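You operate a simulated robot arm through the tools that you are given. There is no shell and no other tool.

Carry out the task below with a simulated robot arm. There is one attempt and no reset: what you move stays moved.

Task
Check that the drive forgets its zero when switched off and on.
Fine: after on, one press of run must show NO ZERO; then zero the rig, hands clear, wait for READY and turn the drive switch off; end with the guards shut and the carriage at rest at zero.

Only the result counts: the job must be done as asked and must still hold three seconds after the hand-in. Knocking over, shifting, dropping, spilling or breaking anything else fails it.

Robot
A 6-joint arm with a two-finger parallel gripper, fixed in place. Base frame: the origin is on the floor under the middle of its stand, x ahead of it, y to its left, z up. Units: m, degrees, N and s.
With the tool pointing down near the work surface it reaches from about 0.3 to 0.66 m from the base axis. Its first joint turns from -115.0 to 115.0 degrees. Payload 3.43 kg.
Tool frame: the origin (TCP) lies between the finger pads and is the grasp point; the fingertips stand 0.034 m ahead of it; z points along the fingers, y is the line along which they close. The gripper opens to 0.128 m. The fingers are 0.024 m wide and 0.012 m thick; the gripper's body (0.048 by 0.13 m) begins 0.096 m behind the TCP.
Orientation is told as [roll, pitch, yaw] about the base's x, y, z axes, in that order, counted from this pose: with the fingers straight down and closing along the base's y, the tool's x points along the base's -x, its y along +y and its z along -z.

Tools
- The arm moves only by the tool apply_moves. Its argument "motion" is a list of rows, each an object (a shift or turn left out is 0, a gripper value left out holds the last) with "travel": the shift along the base's x, y, z in m, a list of three; "angular": the turn, a rotation vector about the base's x, y, z in degrees, a list of three; "gripper": the gripper command, from -1 (shut) to 1 (fully open), values between in proportion. In form: [{"travel": [x, y, z], "angular": [ax, ay, az], "gripper": gripper}, ...]. A call has 1 to 20 rows; each row shifts and turns the commanded pose from where the row before left it. Each row takes 0.2 s and may step no farther than 0.05 m and 8.6 degrees from the row before; otherwise, or with a gripper value out of range, the whole call is refused. A pose out of reach is approached as far as the arm can. The call stops where the force on the tool passes 70 N (or 10 N more than at its start, if that is more) or the arm is blocked; 0.2 s more then pass. The fingers move at their own pace (about 0.153 m/s each) and stop on an object; they squeeze with about 32 N. The grip force told is the motor's: it shows also when the fingers shut on nothing. Time passes only in rows, and 0.2 s behind the last, so rows that do not move let the fingers close. It gives the time, the measured TCP pose, the force on the tool (base axes), the opening and the grip force at its end, in the units of the frame above (readings bear some noise), with the torque about the TCP (base axes, N m) and any sound that the robot's microphone picked up.
- Cameras (640 x 400 px; columns grow to the right, rows downward): "scene" is fixed at [0.2191, 0.6484, 1.6573]; the picture's right is [-0.74, -0.67, 0.00], its down [-0.60, 0.66, -0.46] and it looks along [0.31, -0.34, -0.89] (base axes); focal length 291 px, centre (320, 200). "wrist" rides on the gripper at [0.076, -0.011, -0.16] in the tool frame; the picture's right is [0.15, 0.99, 0.00], its down [-0.88, 0.13, -0.46] and it looks along [-0.45, 0.07, 0.89] (tool axes); focal length 234 px, centre (320, 200). There is no depth. A picture from a camera that has moved, and an enlarged one, comes with that camera's place and axes in the base frame and with its lens.
- grab_frame(camera): a new picture of that camera. No time passes.
- lift_body(by): slides the trunk up (or, below 0, down) by that many m; the arm rides with it, the base frame stays. It gives what a move gives, with no picture.
- inspect(camera, box): a new picture of the part [left, top, right, bottom] of that camera's present view, enlarged. No time passes.
- hand_in(): hands the job in; it is judged then, once.

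Places have to be worked out from the pictures, the camera data and where the tool is seen. Open the gripper and draw the arm clear of the work before you hand the job in, unless the task says otherwise.

The tools are called after "Call:" as name(argument=value, ...) on one line, values as JSON. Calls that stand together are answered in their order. apply_moves: Moves the arm, as the interface text tells. Its arguments: {"type":"object","properties":{"motion":{"type":"array"}},"required":["motion"]} The other tools are called the same way: lift_body (by) moves the trunk up or down; grab_frame (camera) takes a picture; inspect (camera, box) takes an enlarged picture of a part of a camera's view; hand_in () hands the job in.

At the start:

```text
t: 0.0
eef_pos: [0.3839, 0.2195, 1.242]
tool_rot: [-0.1, -0.1, 0.0]
force: [0.3, 0.2, 0.3]
torque: [0.01, 0.0, 0.01]
width: 0.1282
finger_force: 0.0
trunk travel left (down, up): [-0.925, 0.065]
```

scene: 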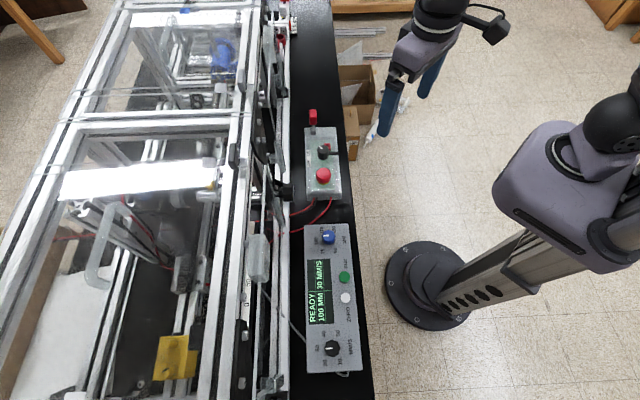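
wrist: 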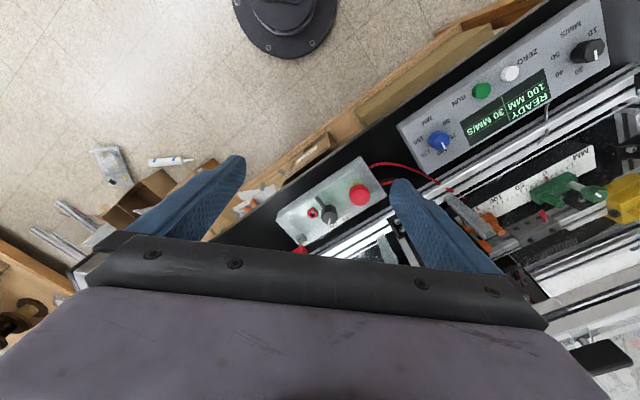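

I'll begin by looking at the scene in close-up before moving anything.

Call:
inspect(camera="scene", box=[270, 90, 390, 210])

Call:
inspect(camera="scene", box=[270, 210, 400, 390])

Call:
inspect(camera="scene", box=[0, 200, 290, 400])

Call:
inspect(camera="scene", box=[60, 0, 320, 200])

Call:
inspect(camera="wrist", box=[260, 0, 640, 260])

```text
3.33 times, centred on (330, 150) of scene
camera zoom: at [0.2191, 0.6484, 1.6573], right [-0.74, -0.67, 0.0], down [-0.6, 0.66, -0.46], along [0.31, -0.34, -0.89], focal length 971 px, centre (287, 367)
```

zoom: 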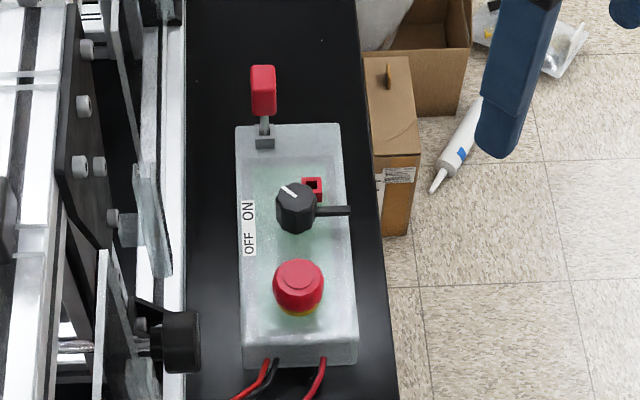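

```text
2.22 times, centred on (335, 300) of scene
camera zoom: at [0.2191, 0.6484, 1.6573], right [-0.74, -0.67, 0.0], down [-0.6, 0.66, -0.46], along [0.31, -0.34, -0.89], focal length 647 px, centre (287, -22)
```

zoom: 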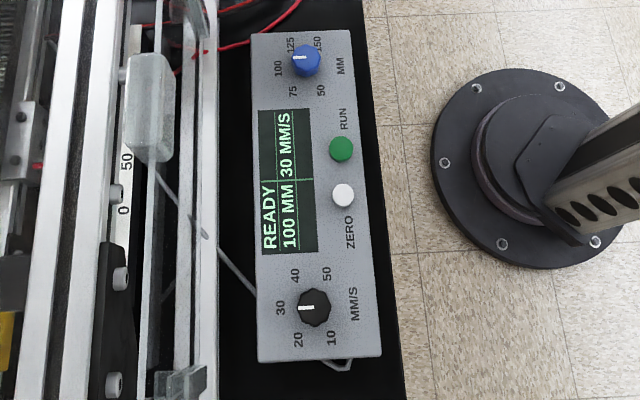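

```text
2.00 times, centred on (145, 300) of scene
camera zoom: at [0.2191, 0.6484, 1.6573], right [-0.74, -0.67, 0.0], down [-0.6, 0.66, -0.46], along [0.31, -0.34, -0.89], focal length 582 px, centre (670, 0)
```

zoom: 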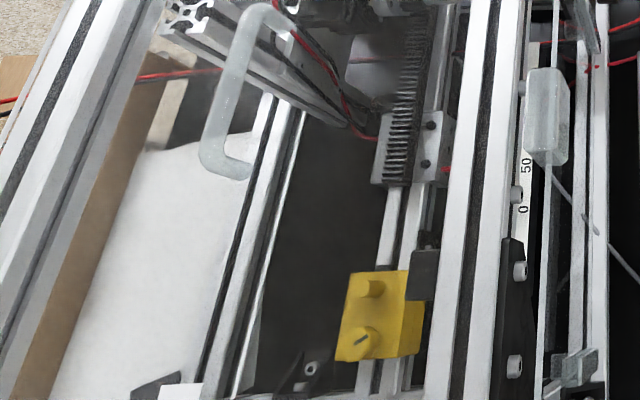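

```text
2.00 times, centred on (190, 100) of scene
camera zoom: at [0.2191, 0.6484, 1.6573], right [-0.74, -0.67, 0.0], down [-0.6, 0.66, -0.46], along [0.31, -0.34, -0.89], focal length 582 px, centre (580, 400)
```

zoom: 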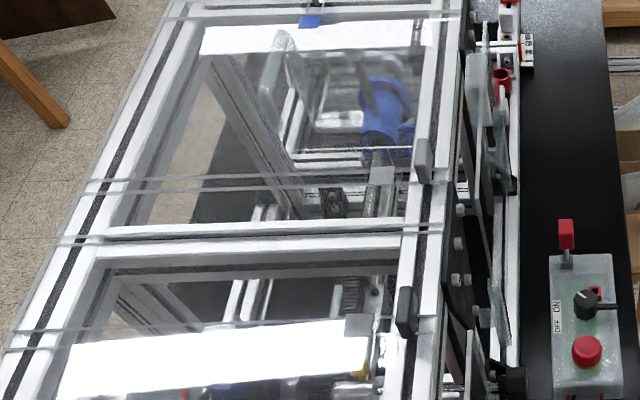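

```text
1.54 times, centred on (450, 130) of wrist
camera zoom: at [0.3084, 0.2073, 1.4025], right [-0.15, 0.99, 0.0], down [0.88, 0.13, 0.46], along [0.45, 0.07, -0.89], focal length 360 px, centre (120, 308)
```

zoom: 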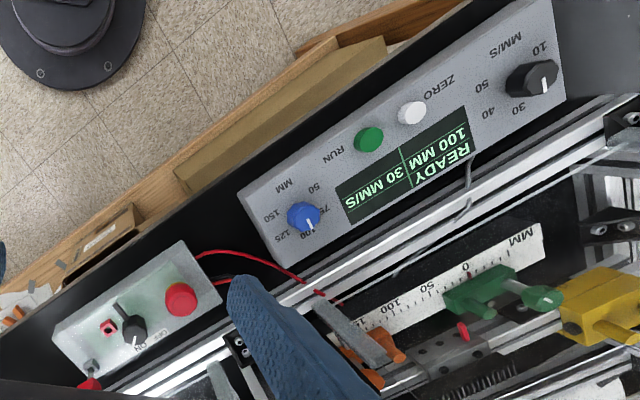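

The first pictures put the E-stop near (0.505, 0.32, 0.96), the drive switch near (0.554, 0.265, 0.97), RUN near (0.281, 0.493, 0.948) and ZERO near (0.249, 0.528, 0.947). Next I'll look more closely at the rig, the guards and the switch from the wrist.

Call:
inspect(camera="wrist", box=[270, 140, 400, 260])

Call:
inspect(camera="wrist", box=[430, 120, 640, 260])

Call:
inspect(camera="wrist", box=[480, 240, 640, 400])

Call:
inspect(camera="scene", box=[200, 100, 320, 260])

Call:
inspect(camera="scene", box=[210, 0, 330, 110])

Call:
inspect(camera="scene", box=[130, 290, 310, 400])

```text
3.33 times, centred on (335, 200) of wrist
camera zoom: at [0.3084, 0.2073, 1.4025], right [-0.15, 0.99, 0.0], down [0.88, 0.13, 0.46], along [0.45, 0.07, -0.89], focal length 781 px, centre (270, 200)
```

zoom: 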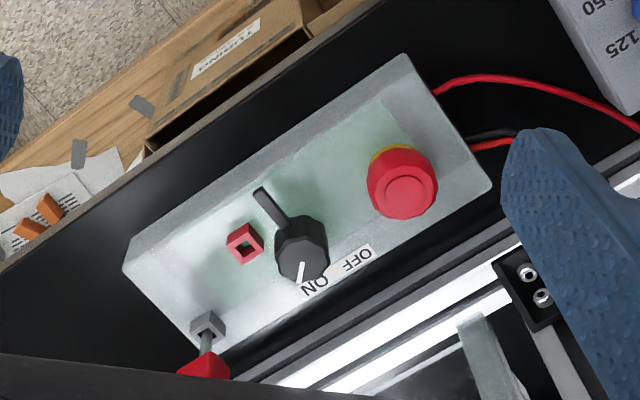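

```text
2.86 times, centred on (535, 190) of wrist
camera zoom: at [0.3084, 0.2073, 1.4025], right [-0.15, 0.99, 0.0], down [0.88, 0.13, 0.46], along [0.45, 0.07, -0.89], focal length 669 px, centre (-294, 229)
```

zoom: 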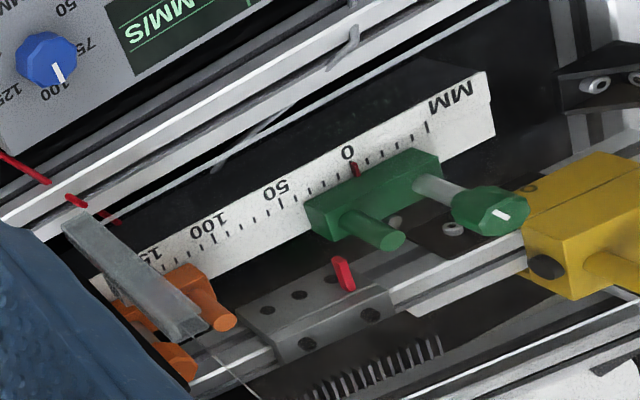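

```text
2.50 times, centred on (560, 320) of wrist
camera zoom: at [0.3084, 0.2073, 1.4025], right [-0.15, 0.99, 0.0], down [0.88, 0.13, 0.46], along [0.45, 0.07, -0.89], focal length 585 px, centre (-280, -100)
```

zoom: 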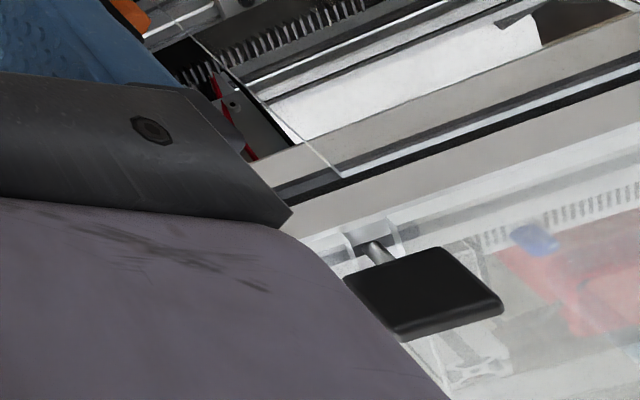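

```text
2.50 times, centred on (260, 180) of scene
camera zoom: at [0.2191, 0.6484, 1.6573], right [-0.74, -0.67, 0.0], down [-0.6, 0.66, -0.46], along [0.31, -0.34, -0.89], focal length 728 px, centre (470, 250)
```

zoom: 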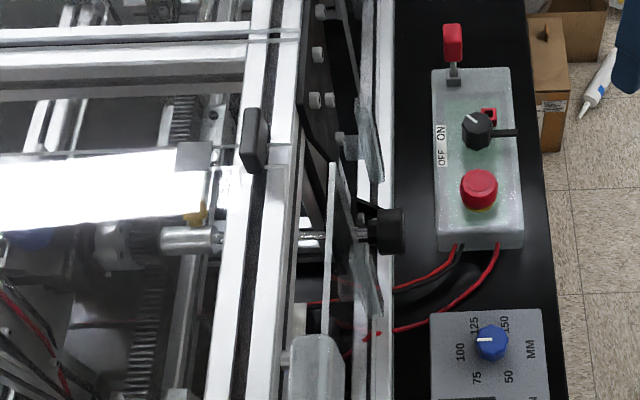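

```text
3.64 times, centred on (270, 55) of scene
camera zoom: at [0.2191, 0.6484, 1.6573], right [-0.74, -0.67, 0.0], down [-0.6, 0.66, -0.46], along [0.31, -0.34, -0.89], focal length 1059 px, centre (502, 727)
```

zoom: 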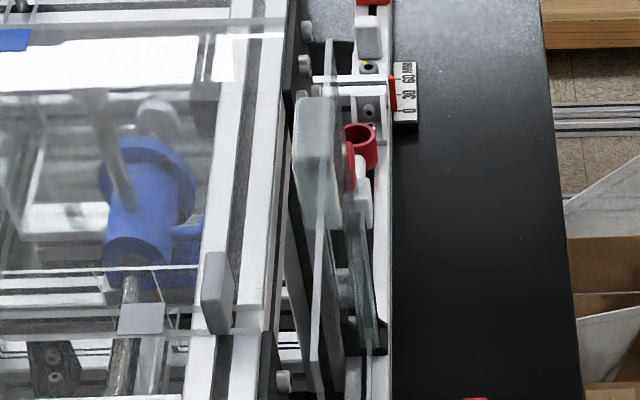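

```text
3.56 times, centred on (220, 345) of scene
camera zoom: at [0.2191, 0.6484, 1.6573], right [-0.74, -0.67, 0.0], down [-0.6, 0.66, -0.46], along [0.31, -0.34, -0.89], focal length 1035 px, centre (676, -316)
```

zoom: 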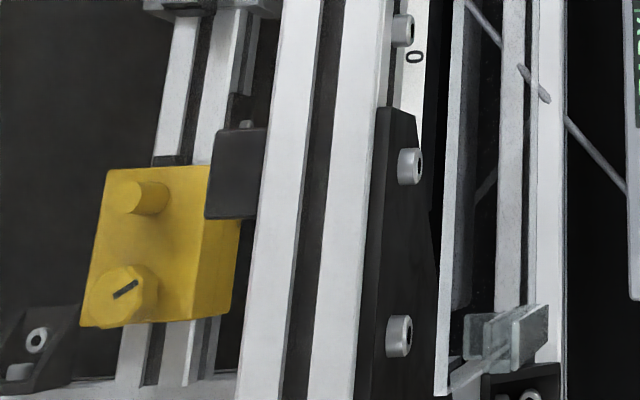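

The switch stands at ON, with its lever pointing toward the robot. OFF is about a quarter-turn counterclockwise, toward the red staple. I'll stay high and move to the left over the panel side to view the carriage cell and the guards.

Call:
apply_moves(motion=[{"travel": [-0.027, 0.033, 0]}, {"travel": [-0.027, 0.033, 0]}, {"travel": [-0.027, 0.033, 0]}, {"travel": [-0.027, 0.033, 0]}, {"travel": [-0.027, 0.033, 0]}, {"travel": [-0.027, 0.033, 0]}])

Call:
grab_frame(camera="wrist")

Call:
grab_frame(camera="scene")

```text
t: 1.4
eef_pos: [0.2188, 0.4214, 1.2407]
tool_rot: [0.0, -0.1, 0.1]
force: [-0.1, 0.2, 0.3]
torque: [-0.04, -0.02, 0.01]
width: 0.1282
finger_force: 0.1
trunk travel left (down, up): [-0.925, 0.065]
```

```text
taken
camera wrist: at [0.1438, 0.4092, 1.401], right [-0.15, 0.99, 0.0], down [0.88, 0.13, 0.46], along [0.45, 0.07, -0.89], focal length 234 px, centre (320, 200)
```

wrist: 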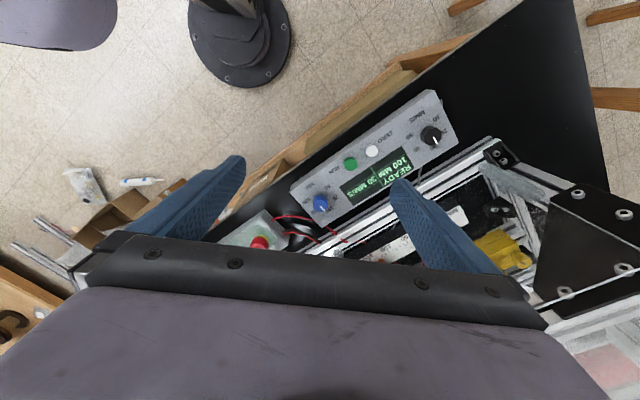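

```text
taken
```

scene: 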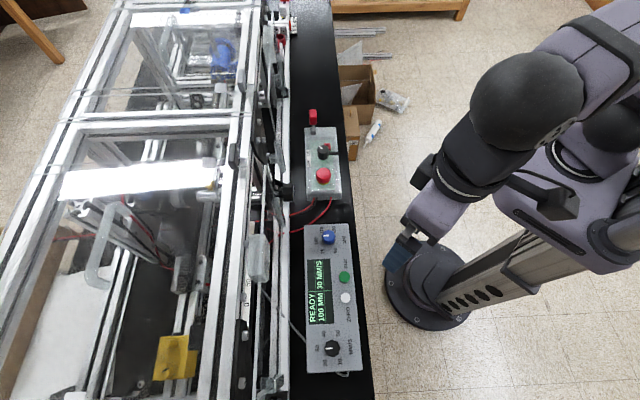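

Now I'll yaw the wrist about 42° so that the camera faces the rig squarely, then tilt it toward the rig for a better look at the guards and the carriage.

Call:
apply_moves(motion=[{"angular": [0, 0, 8.4]}, {"angular": [0, 0, 8.4]}, {"angular": [0, 0, 8.4]}, {"angular": [0, 0, 8.4]}, {"angular": [0, 0, 8.4]}, {"angular": [5.6, -6.2, 0]}, {"angular": [5.6, -6.2, 0]}, {"angular": [5.6, -6.2, 0]}])

Call:
grab_frame(camera="wrist")

```text
t: 3.2
eef_pos: [0.2207, 0.4158, 1.2421]
tool_rot: [0.1, -25.2, 42.1]
force: [0.4, -0.4, 0.1]
torque: [0.02, -0.03, -0.01]
width: 0.128
finger_force: 0.0
trunk travel left (down, up): [-0.925, 0.065]
```

```text
taken
camera wrist: at [0.1275, 0.3153, 1.3555], right [-0.76, 0.65, -0.06], down [0.36, 0.5, 0.79], along [0.54, 0.58, -0.61], focal length 234 px, centre (320, 200)
```

wrist: 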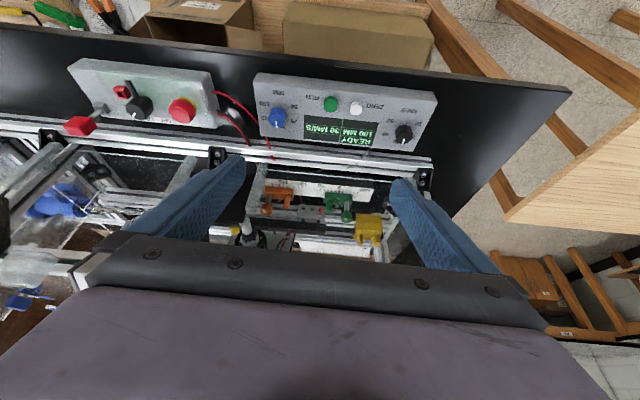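

Call:
inspect(camera="wrist", box=[230, 130, 430, 260])

Call:
inspect(camera="wrist", box=[0, 90, 240, 260])

Call:
inspect(camera="wrist", box=[60, 50, 240, 150])

```text
3.08 times, centred on (330, 195) of wrist
camera zoom: at [0.1275, 0.3153, 1.3555], right [-0.76, 0.65, -0.06], down [0.36, 0.5, 0.79], along [0.54, 0.58, -0.61], focal length 720 px, centre (289, 215)
```

zoom: 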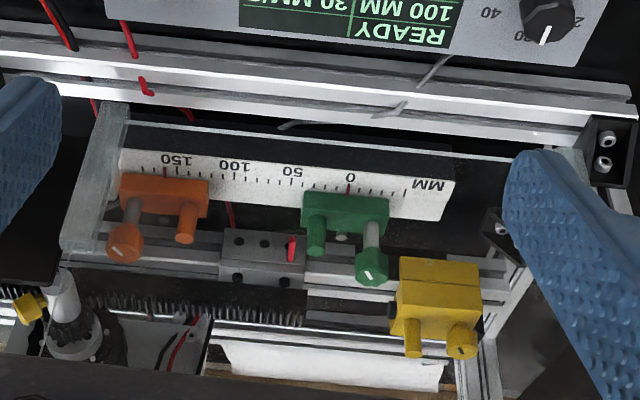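

```text
2.35 times, centred on (120, 175) of wrist
camera zoom: at [0.1275, 0.3153, 1.3555], right [-0.76, 0.65, -0.06], down [0.36, 0.5, 0.79], along [0.54, 0.58, -0.61], focal length 551 px, centre (791, 259)
```

zoom: 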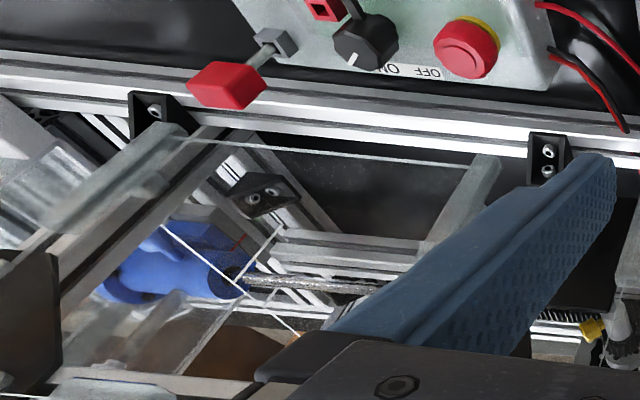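

```text
3.56 times, centred on (150, 100) of wrist
camera zoom: at [0.1275, 0.3153, 1.3555], right [-0.76, 0.65, -0.06], down [0.36, 0.5, 0.79], along [0.54, 0.58, -0.61], focal length 833 px, centre (924, 556)
```

zoom: 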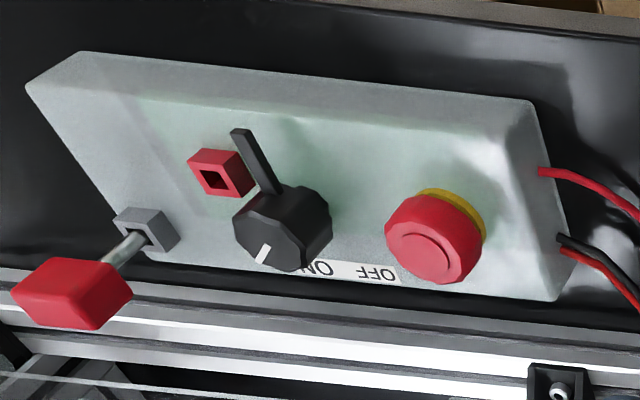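

The camera image is inverted, with up in the world toward the bottom of the picture. Both cells seem to have upright clear panes at the front. I'll tilt farther to check the guards and the carriage position.

Call:
apply_moves(motion=[{"angular": [5.6, -6.2, 0]}, {"angular": [5.6, -6.2, 0]}, {"angular": [5.6, -6.2, 0]}])

Call:
grab_frame(camera="wrist")

Call:
inspect(camera="wrist", box=[200, 60, 460, 240])

Call:
inspect(camera="wrist", box=[0, 40, 230, 240])

```text
t: 4.0
eef_pos: [0.2209, 0.4181, 1.2421]
tool_rot: [0.2, -50.1, 42.1]
force: [-1.2, 0.7, 0.4]
torque: [0.0, 0.0, 0.0]
width: 0.1281
finger_force: 0.1
trunk travel left (down, up): [-0.925, 0.065]
```

```text
taken
camera wrist: at [0.1021, 0.2925, 1.2865], right [-0.73, 0.67, -0.11], down [0.07, 0.24, 0.97], along [0.68, 0.7, -0.22], focal length 234 px, centre (320, 200)
```

wrist: 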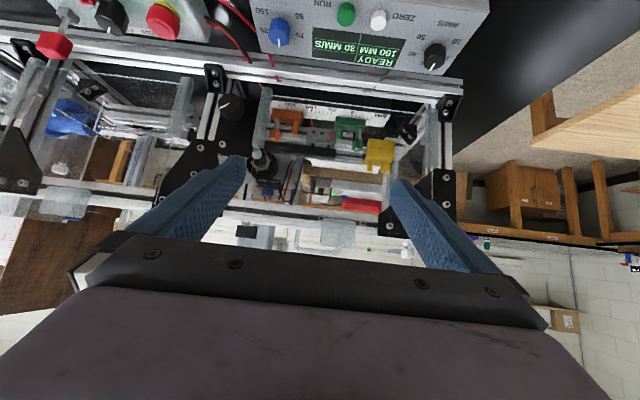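

```text
2.22 times, centred on (330, 150) of wrist
camera zoom: at [0.1021, 0.2925, 1.2865], right [-0.73, 0.67, -0.11], down [0.07, 0.24, 0.97], along [0.68, 0.7, -0.22], focal length 520 px, centre (298, 311)
```

zoom: 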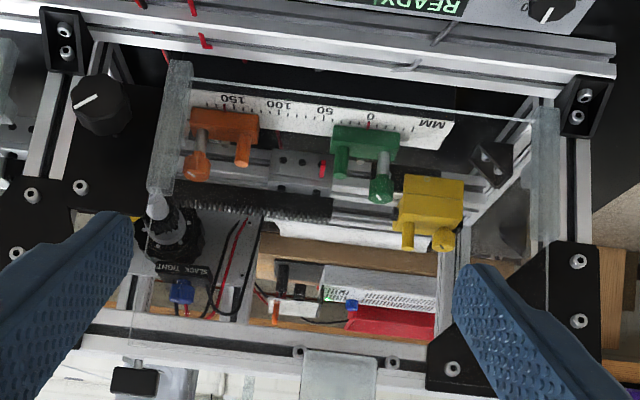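

```text
2.00 times, centred on (115, 140) of wrist
camera zoom: at [0.1021, 0.2925, 1.2865], right [-0.73, 0.67, -0.11], down [0.07, 0.24, 0.97], along [0.68, 0.7, -0.22], focal length 468 px, centre (730, 320)
```

zoom: 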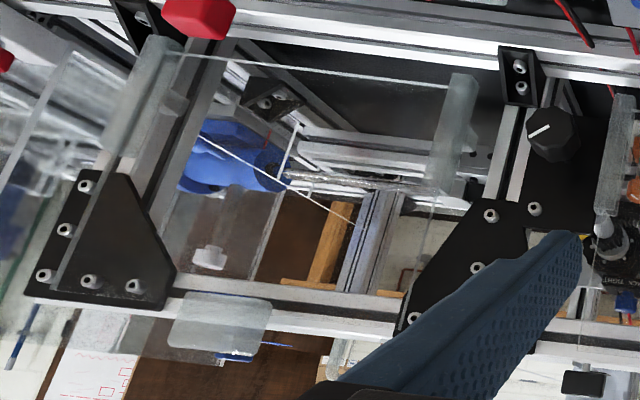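

Both front panes look the same and upright, each with its handle on the top front beam. Next I'll use the scene camera to see whether the top lids are shut, especially around the middle beam.

Call:
inspect(camera="scene", box=[60, 60, 260, 200])

Call:
inspect(camera="scene", box=[0, 150, 240, 300])

Call:
inspect(camera="scene", box=[90, 0, 300, 110])

Call:
inspect(camera="scene", box=[220, 200, 310, 400])

```text
2.86 times, centred on (160, 130) of scene
camera zoom: at [0.2191, 0.6484, 1.6573], right [-0.74, -0.67, 0.0], down [-0.6, 0.66, -0.46], along [0.31, -0.34, -0.89], focal length 832 px, centre (777, 400)
```

zoom: 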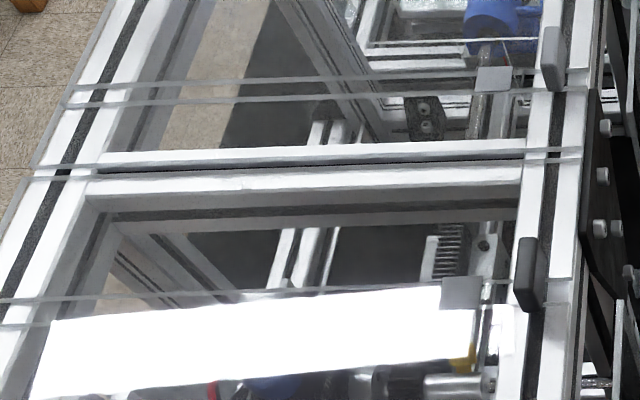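

```text
2.67 times, centred on (120, 225) of scene
camera zoom: at [0.2191, 0.6484, 1.6573], right [-0.74, -0.67, 0.0], down [-0.6, 0.66, -0.46], along [0.31, -0.34, -0.89], focal length 777 px, centre (853, 133)
```

zoom: 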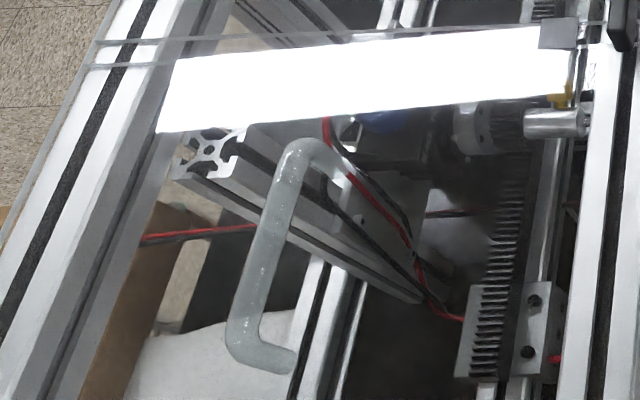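

```text
3.05 times, centred on (195, 55) of scene
camera zoom: at [0.2191, 0.6484, 1.6573], right [-0.74, -0.67, 0.0], down [-0.6, 0.66, -0.46], along [0.31, -0.34, -0.89], focal length 888 px, centre (701, 642)
```

zoom: 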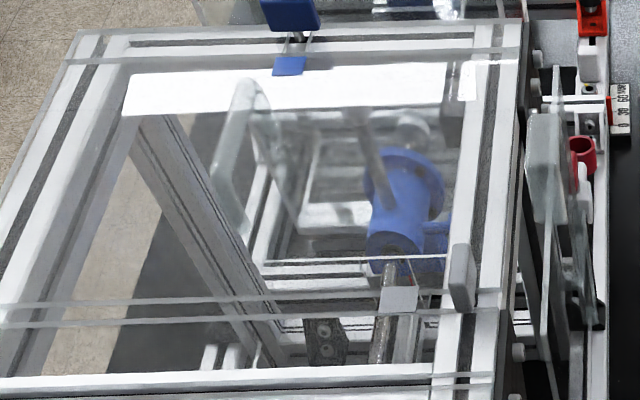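

```text
2.00 times, centred on (265, 300) of scene
camera zoom: at [0.2191, 0.6484, 1.6573], right [-0.74, -0.67, 0.0], down [-0.6, 0.66, -0.46], along [0.31, -0.34, -0.89], focal length 582 px, centre (430, 0)
```

zoom: 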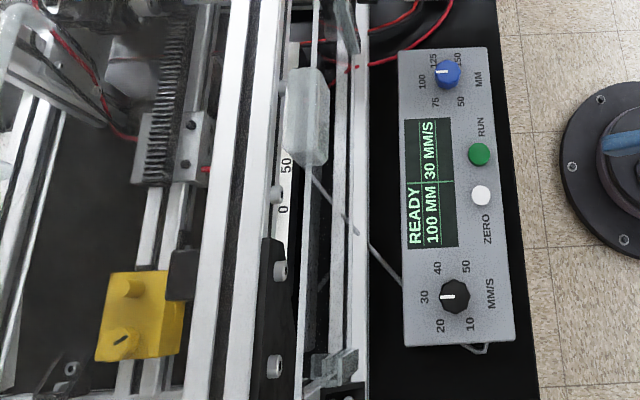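

Working the pictures through, the rig runs at about 45°, with its front plane well beyond the control box. The carriage pointer is at about 50 mm, both front guards sit alike, and the drive shows READY. I'll straighten the tool and go above the switch box for a close look at the knob.

Call:
apply_moves(motion=[{"travel": [0.033, -0.021, 0], "angular": [-5.6, 6.2, 0]}, {"travel": [0.033, -0.021, 0], "angular": [-5.6, 6.2, 0]}, {"travel": [0.033, -0.021, 0], "angular": [-5.6, 6.2, 0]}, {"travel": [0.033, -0.021, 0], "angular": [-5.6, 6.2, 0]}, {"travel": [0.033, -0.021, 0], "angular": [-5.6, 6.2, 0]}, {"travel": [0.033, -0.021, 0], "angular": [-5.6, 6.2, 0]}, {"travel": [0.033, -0.021, -0.025]}, {"travel": [0.033, -0.021, -0.025]}, {"travel": [0.032, -0.019, -0.025]}, {"travel": [0, 0, -0.03]}, {"travel": [0, 0, -0.03]}])

Call:
grab_frame(camera="wrist")

Call:
grab_frame(camera="scene")

```text
t: 6.4
eef_pos: [0.5183, 0.2328, 1.1037]
tool_rot: [-0.1, 0.0, 42.0]
force: [0.0, -0.1, -0.4]
torque: [0.03, -0.01, 0.0]
width: 0.1281
finger_force: 0.1
trunk travel left (down, up): [-0.925, 0.065]
```

```text
taken
camera wrist: at [0.4705, 0.1715, 1.265], right [-0.77, 0.64, 0.0], down [0.57, 0.69, 0.46], along [0.29, 0.35, -0.89], focal length 234 px, centre (320, 200)
```

wrist: 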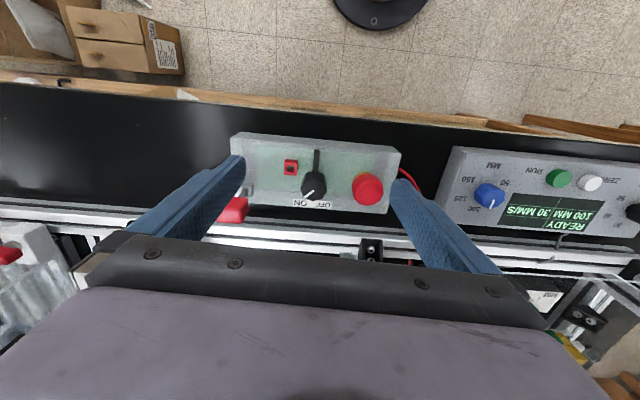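

```text
taken
```

scene: 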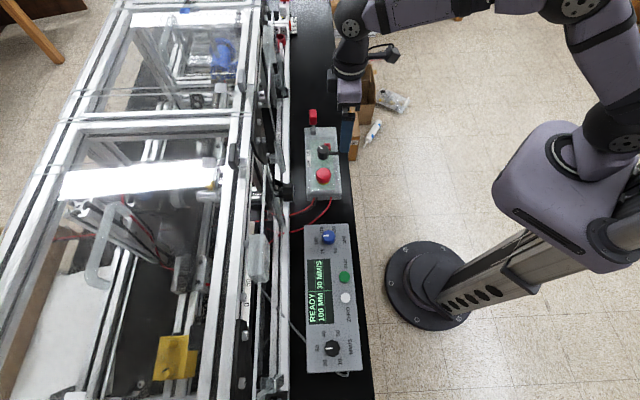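

Call:
inspect(camera="wrist", box=[220, 120, 420, 230])

Call:
inspect(camera="scene", box=[285, 95, 365, 205])

```text
3.20 times, centred on (320, 175) of wrist
camera zoom: at [0.4705, 0.1715, 1.265], right [-0.77, 0.64, 0.0], down [0.57, 0.69, 0.46], along [0.29, 0.35, -0.89], focal length 749 px, centre (320, 280)
```

zoom: 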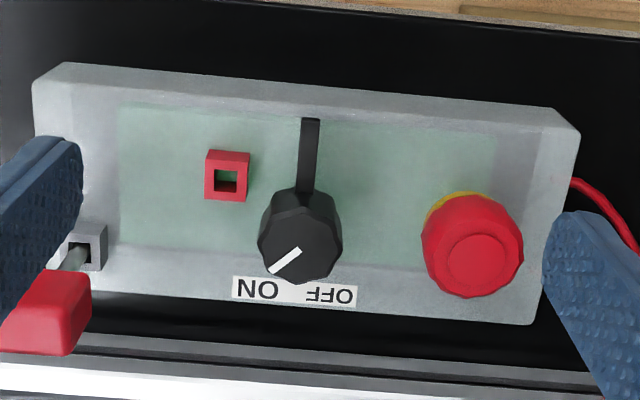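

```text
3.64 times, centred on (325, 150) of scene
camera zoom: at [0.2191, 0.6484, 1.6573], right [-0.74, -0.67, 0.0], down [-0.6, 0.66, -0.46], along [0.31, -0.34, -0.89], focal length 1059 px, centre (302, 382)
```

zoom: 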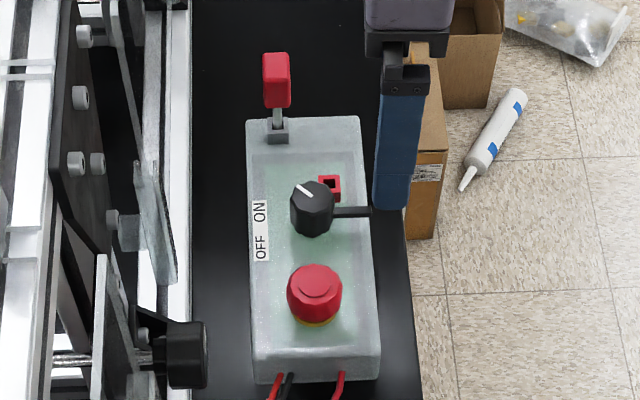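

From the views I judge the knob axis to be at about (0.557, 0.266) with its top at z≈0.98 and the box top at z≈0.94. ON to OFF should be about 90° counterclockwise. I'll move above the knob, yaw to 65° so that neither finger meets the lever, socket or E-stop, and half close the gripper.

Call:
apply_moves(motion=[{"travel": [0.013, 0.011, 0], "angular": [0, 0, 7.7], "gripper": -0.06}, {"travel": [0.013, 0.011, 0], "angular": [0, 0, 7.7], "gripper": -0.06}, {"travel": [0.0127, 0.0108, 0], "angular": [0, 0, 7.6], "gripper": -0.06}, {"travel": [0, 0, -0.024], "gripper": -0.06}, {"gripper": -0.06}])

Call:
grab_frame(camera="wrist")

Call:
inspect(camera="wrist", box=[240, 110, 400, 220])

Call:
inspect(camera="scene", box=[270, 60, 390, 200])

```text
t: 7.6
eef_pos: [0.5561, 0.2622, 1.0818]
tool_rot: [0.0, 0.1, 65.1]
force: [-0.8, -0.1, -0.7]
torque: [0.0, 0.0, 0.0]
width: 0.06
finger_force: 0.1
trunk travel left (down, up): [-0.925, 0.065]
```

```text
taken
camera wrist: at [0.5343, 0.1889, 1.2419], right [-0.96, 0.28, 0.0], down [0.25, 0.85, 0.46], along [0.13, 0.44, -0.89], focal length 234 px, centre (320, 200)
```

wrist: 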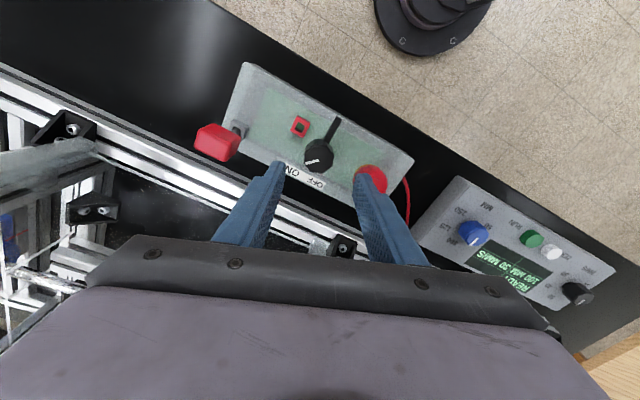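

```text
3.64 times, centred on (320, 165) of wrist
camera zoom: at [0.5343, 0.1889, 1.2419], right [-0.96, 0.28, 0.0], down [0.25, 0.85, 0.46], along [0.13, 0.44, -0.89], focal length 852 px, centre (320, 327)
```

zoom: 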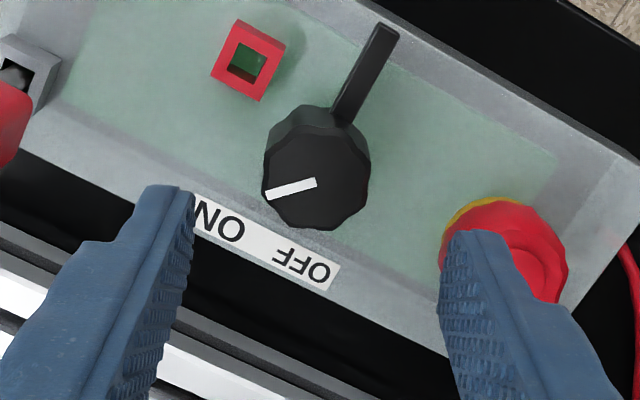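

```text
2.86 times, centred on (330, 130) of scene
camera zoom: at [0.2191, 0.6484, 1.6573], right [-0.74, -0.67, 0.0], down [-0.6, 0.66, -0.46], along [0.31, -0.34, -0.89], focal length 832 px, centre (291, 400)
```

zoom: 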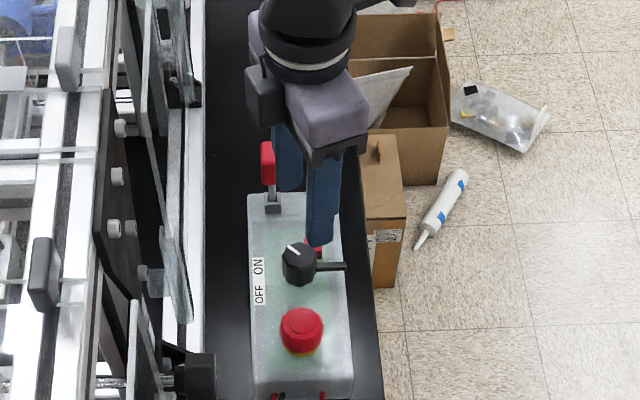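

The knob top is at about (0.5586, 0.2677), a few mm beyond the tool axis. I'll set the opening to 0.05 m, centre over the knob and go partway down to check the alignment.

Call:
apply_moves(motion=[{"travel": [0.0025, 0.0055, -0.02], "gripper": -0.22}, {"travel": [0, 0, -0.025], "gripper": -0.22}, {"gripper": -0.22}])

Call:
grab_frame(camera="wrist")

Call:
inspect(camera="wrist", box=[240, 110, 400, 220])

Call:
inspect(camera="scene", box=[270, 60, 390, 200])

```text
t: 8.4
eef_pos: [0.5582, 0.2695, 1.0372]
tool_rot: [-0.1, 0.0, 65.0]
force: [-0.2, 0.5, -0.4]
torque: [0.01, -0.02, 0.01]
width: 0.0498
finger_force: 0.1
trunk travel left (down, up): [-0.925, 0.065]
```

```text
taken
camera wrist: at [0.5365, 0.1946, 1.1979], right [-0.96, 0.29, 0.0], down [0.25, 0.85, 0.46], along [0.13, 0.44, -0.89], focal length 234 px, centre (320, 200)
```

wrist: 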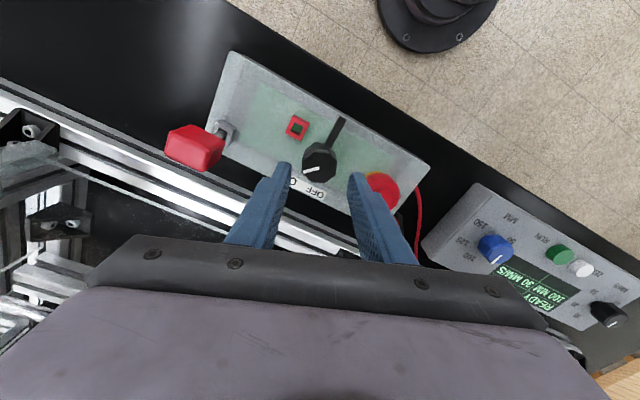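

```text
3.64 times, centred on (320, 165) of wrist
camera zoom: at [0.5365, 0.1946, 1.1979], right [-0.96, 0.29, 0.0], down [0.25, 0.85, 0.46], along [0.13, 0.44, -0.89], focal length 852 px, centre (320, 327)
```

zoom: 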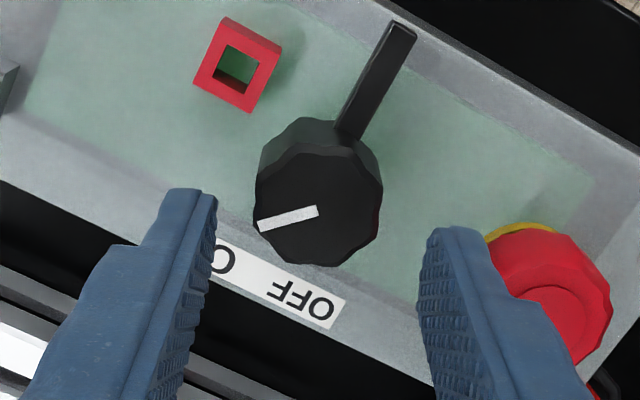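

```text
2.86 times, centred on (330, 130) of scene
camera zoom: at [0.2191, 0.6484, 1.6573], right [-0.74, -0.67, 0.0], down [-0.6, 0.66, -0.46], along [0.31, -0.34, -0.89], focal length 832 px, centre (291, 400)
```

zoom: 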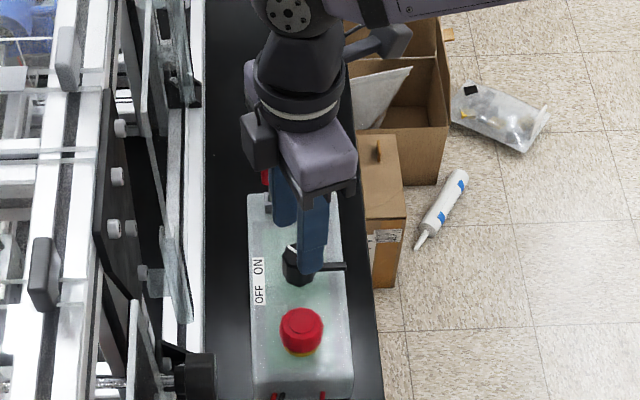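

The fingers straddle the knob symmetrically. The box top works out at z≈0.943, so I'll lower the fingertips to about z=0.958, close on the knob and check the forces.

Call:
apply_moves(motion=[{"travel": [-0.0004, -0.0008, -0.023], "gripper": -0.22}, {"travel": [0, 0, -0.022], "gripper": -0.22}, {"gripper": -0.22}])

Call:
inspect(camera="wrist", box=[240, 110, 400, 220])

Call:
inspect(camera="scene", box=[270, 60, 390, 200])

```text
t: 9.2
eef_pos: [0.5576, 0.2699, 0.9929]
tool_rot: [-0.1, 0.0, 65.0]
force: [-0.4, -0.2, -0.8]
torque: [0.0, -0.04, -0.01]
width: 0.05
finger_force: 0.1
trunk travel left (down, up): [-0.925, 0.065]
```

```text
3.64 times, centred on (320, 165) of wrist
camera zoom: at [0.5363, 0.1938, 1.1524], right [-0.96, 0.29, 0.0], down [0.25, 0.85, 0.46], along [0.13, 0.44, -0.89], focal length 852 px, centre (320, 327)
```

zoom: 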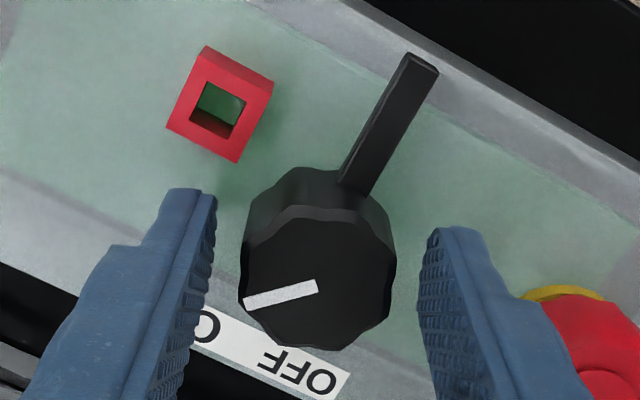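

```text
2.86 times, centred on (330, 130) of scene
camera zoom: at [0.2191, 0.6484, 1.6573], right [-0.74, -0.67, 0.0], down [-0.6, 0.66, -0.46], along [0.31, -0.34, -0.89], focal length 832 px, centre (291, 400)
```

zoom: 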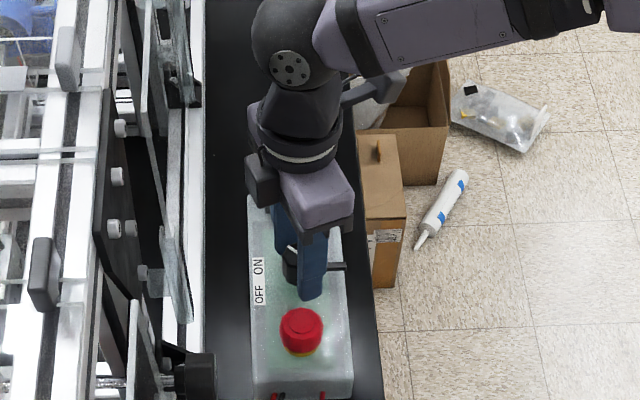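

Aligned: the knob top lies on the tool axis and the tips clear the red socket. Now I'll close on the knob.

Call:
apply_moves(motion=[{"gripper": -1}, {"gripper": -1}, {"gripper": -1}])

Call:
inspect(camera="wrist", box=[240, 110, 400, 220])

```text
t: 10.0
eef_pos: [0.558, 0.2678, 0.9914]
tool_rot: [-0.1, 0.0, 65.0]
force: [2.7, 0.0, -0.4]
torque: [0.25, 0.22, 0.06]
width: 0.0332
finger_force: 31.7
trunk travel left (down, up): [-0.925, 0.065]
```

```text
3.64 times, centred on (320, 165) of wrist
camera zoom: at [0.537, 0.1936, 1.1524], right [-0.96, 0.29, 0.0], down [0.25, 0.85, 0.46], along [0.13, 0.44, -0.89], focal length 852 px, centre (320, 327)
```

zoom: 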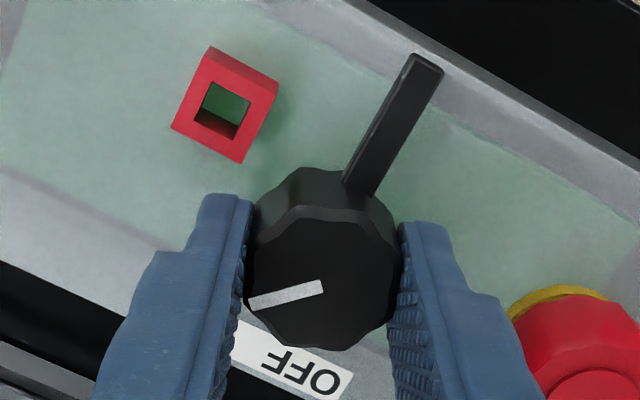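

The knob is gripped with little side force. I'll rotate +24° first to check the turning sense and the resistance.

Call:
apply_moves(motion=[{"angular": [0, 0, 8], "gripper": -1}, {"angular": [0, 0, 8], "gripper": -1}, {"angular": [0, 0, 8], "gripper": -1}])

Call:
inspect(camera="wrist", box=[240, 110, 400, 220])

Call:
inspect(camera="scene", box=[270, 210, 390, 370])

```text
t: 10.8
eef_pos: [0.5577, 0.2694, 0.9934]
tool_rot: [0.1, 0.1, 89.1]
force: [-3.4, 1.4, -0.2]
torque: [-0.2, -0.52, -0.01]
width: 0.0333
finger_force: 32.9
trunk travel left (down, up): [-0.925, 0.065]
```

```text
3.64 times, centred on (320, 165) of wrist
camera zoom: at [0.5686, 0.1917, 1.1526], right [-0.99, -0.13, 0.0], down [-0.12, 0.88, 0.46], along [-0.06, 0.45, -0.89], focal length 852 px, centre (320, 327)
```

zoom: 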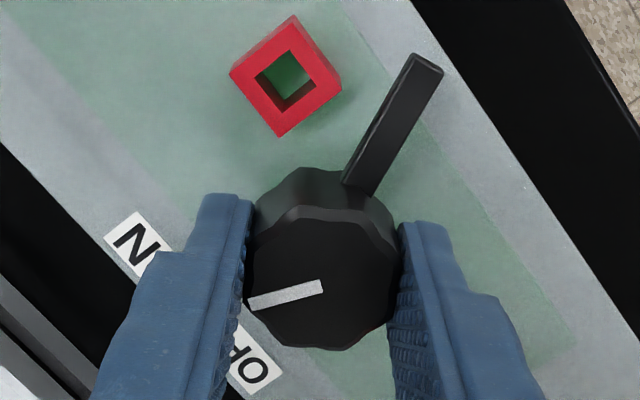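

```text
2.50 times, centred on (330, 290) of scene
camera zoom: at [0.2191, 0.6484, 1.6573], right [-0.74, -0.67, 0.0], down [-0.6, 0.66, -0.46], along [0.31, -0.34, -0.89], focal length 728 px, centre (295, -25)
```

zoom: 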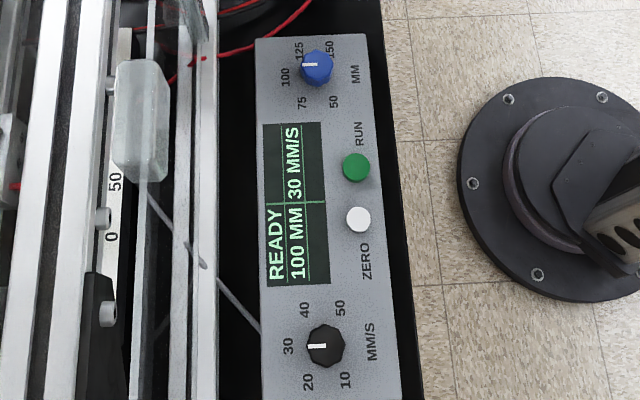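

The knob turns freely with the grip and the display still shows READY. I'll go on counterclockwise and watch the lever near the red socket.

Call:
apply_moves(motion=[{"angular": [0, 0, 8], "gripper": -1}, {"angular": [0, 0, 8], "gripper": -1}, {"angular": [0, 0, 8], "gripper": -1}])

Call:
inspect(camera="wrist", box=[240, 110, 400, 220])

Call:
inspect(camera="scene", box=[270, 60, 390, 370])

```text
t: 11.6
eef_pos: [0.5578, 0.2682, 0.993]
tool_rot: [0.1, 0.1, 113.1]
force: [-2.3, 0.0, 0.1]
torque: [-0.02, -0.09, -0.05]
width: 0.0331
finger_force: 31.8
trunk travel left (down, up): [-0.925, 0.065]
```

```text
3.64 times, centred on (320, 165) of wrist
camera zoom: at [0.599, 0.2023, 1.1526], right [-0.85, -0.52, 0.0], down [-0.46, 0.76, 0.46], along [-0.24, 0.39, -0.89], focal length 852 px, centre (320, 327)
```

zoom: 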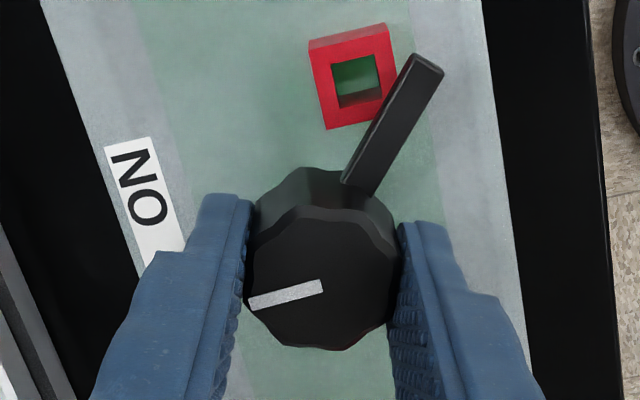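

```text
1.29 times, centred on (330, 215) of scene
camera zoom: at [0.2191, 0.6484, 1.6573], right [-0.74, -0.67, 0.0], down [-0.6, 0.66, -0.46], along [0.31, -0.34, -0.89], focal length 376 px, centre (307, 181)
```

zoom: 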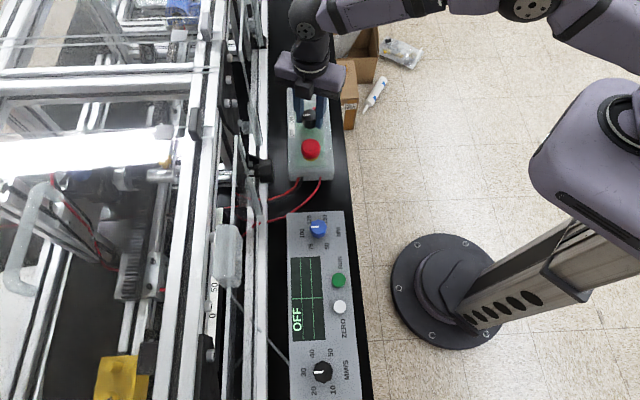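

The display now reads OFF, and the lever passes over the socket. I'll turn on to the full OFF position in gentle steps.

Call:
apply_moves(motion=[{"angular": [0, 0, 8], "gripper": -1}, {"angular": [0, 0, 8], "gripper": -1}, {"angular": [0, 0, 8], "gripper": -1}])

Call:
inspect(camera="wrist", box=[240, 110, 400, 220])

Call:
inspect(camera="scene", box=[270, 60, 390, 200])

```text
t: 12.4
eef_pos: [0.5587, 0.2688, 0.9924]
tool_rot: [0.0, 0.0, 137.1]
force: [0.5, 0.1, 0.5]
torque: [0.2, 0.27, -0.01]
width: 0.033
finger_force: 32.5
trunk travel left (down, up): [-0.925, 0.065]
```

```text
3.64 times, centred on (320, 165) of wrist
camera zoom: at [0.6231, 0.224, 1.1528], right [-0.57, -0.82, 0.0], down [-0.73, 0.5, 0.46], along [-0.38, 0.26, -0.89], focal length 852 px, centre (320, 327)
```

zoom: 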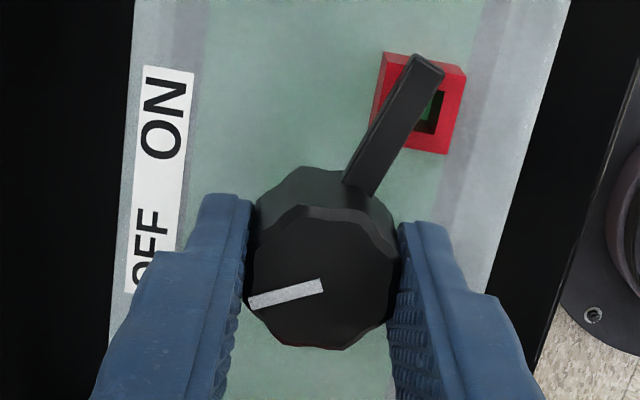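

```text
2.86 times, centred on (330, 130) of scene
camera zoom: at [0.2191, 0.6484, 1.6573], right [-0.74, -0.67, 0.0], down [-0.6, 0.66, -0.46], along [0.31, -0.34, -0.89], focal length 832 px, centre (291, 400)
```

zoom: 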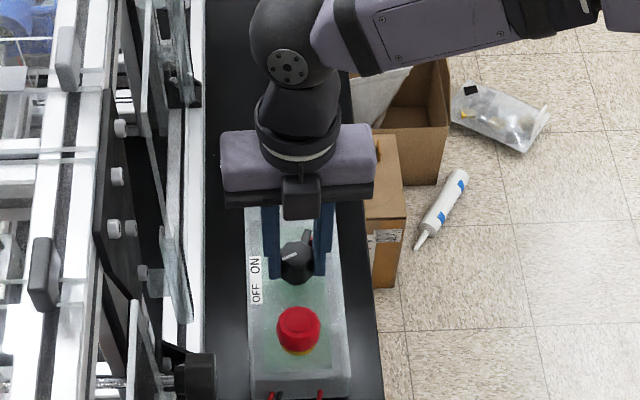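

Call:
apply_moves(motion=[{"angular": [0, 0, 6], "gripper": -1}, {"angular": [0, 0, 6], "gripper": -1}, {"angular": [0, 0, 5], "gripper": -1}])

Call:
inspect(camera="wrist", box=[240, 110, 400, 220])

Call:
inspect(camera="scene", box=[270, 210, 390, 370])

```text
t: 13.2
eef_pos: [0.5595, 0.2682, 0.9919]
tool_rot: [0.1, 0.0, 154.1]
force: [-0.3, 0.4, 0.1]
torque: [-0.13, -0.15, -0.02]
width: 0.0332
finger_force: 32.3
trunk travel left (down, up): [-0.925, 0.065]
```

```text
3.64 times, centred on (320, 165) of wrist
camera zoom: at [0.6331, 0.2444, 1.1529], right [-0.3, -0.95, 0.0], down [-0.85, 0.27, 0.46], along [-0.44, 0.14, -0.89], focal length 852 px, centre (320, 327)
```

zoom: 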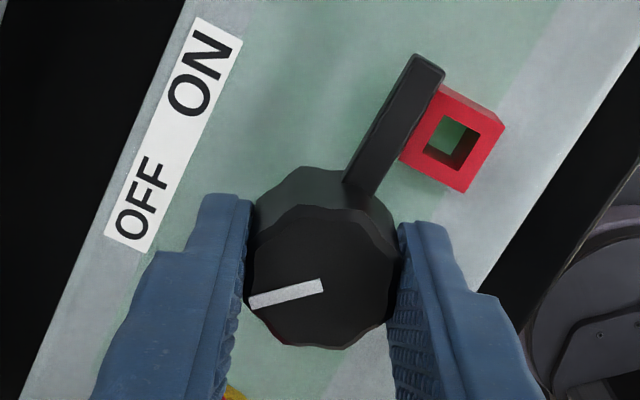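

```text
2.50 times, centred on (330, 290) of scene
camera zoom: at [0.2191, 0.6484, 1.6573], right [-0.74, -0.67, 0.0], down [-0.6, 0.66, -0.46], along [0.31, -0.34, -0.89], focal length 728 px, centre (295, -25)
```

zoom: 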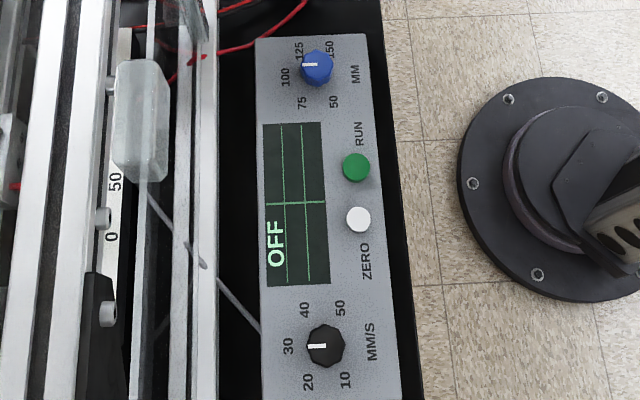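

The drive is fully OFF, with the lever past the socket and the display reading OFF. Now I'll turn the knob back to ON.

Call:
apply_moves(motion=[{"gripper": -1}, {"gripper": -1}, {"angular": [0, 0, -8], "gripper": -1}, {"angular": [0, 0, -8], "gripper": -1}, {"angular": [0, 0, -8], "gripper": -1}, {"angular": [0, 0, -8], "gripper": -1}, {"angular": [0, 0, -8], "gripper": -1}, {"angular": [0, 0, -8], "gripper": -1}, {"angular": [0, 0, -8], "gripper": -1}, {"angular": [0, 0, -8], "gripper": -1}, {"angular": [0, 0, -8], "gripper": -1}, {"angular": [0, 0, -8], "gripper": -1}, {"angular": [0, 0, -8], "gripper": -1}, {"angular": [0, 0, -1], "gripper": -1}])

Call:
inspect(camera="wrist", box=[240, 110, 400, 220])

Call:
inspect(camera="scene", box=[270, 210, 390, 370])

```text
t: 16.2
eef_pos: [0.5609, 0.2682, 0.9925]
tool_rot: [0.0, -0.1, 64.9]
force: [1.2, -0.4, -1.2]
torque: [0.07, -0.49, 0.21]
width: 0.0328
finger_force: 31.8
trunk travel left (down, up): [-0.925, 0.065]
```

```text
3.64 times, centred on (320, 165) of wrist
camera zoom: at [0.5383, 0.1933, 1.1533], right [-0.96, 0.29, 0.0], down [0.26, 0.85, 0.46], along [0.13, 0.44, -0.89], focal length 852 px, centre (320, 327)
```

zoom: 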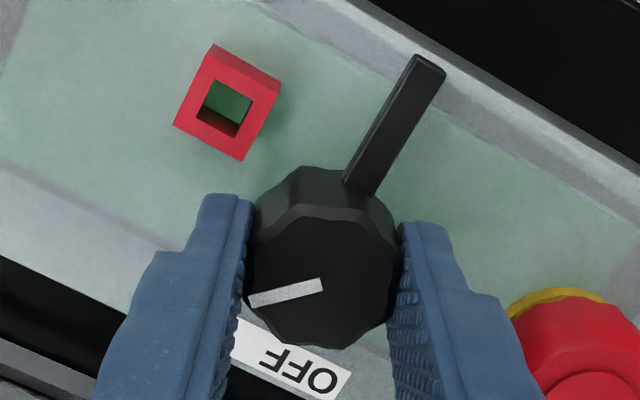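

```text
2.50 times, centred on (330, 290) of scene
camera zoom: at [0.2191, 0.6484, 1.6573], right [-0.74, -0.67, 0.0], down [-0.6, 0.66, -0.46], along [0.31, -0.34, -0.89], focal length 728 px, centre (295, -25)
```

zoom: 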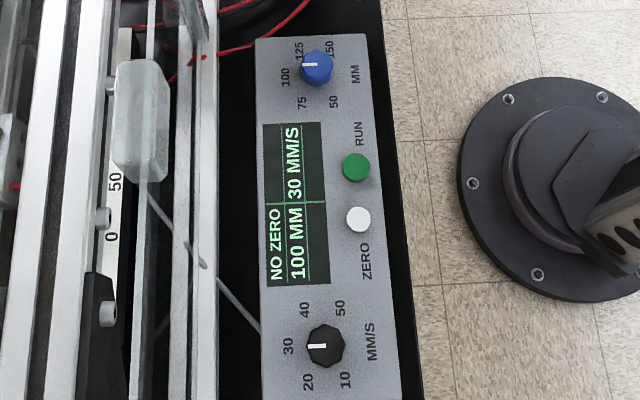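

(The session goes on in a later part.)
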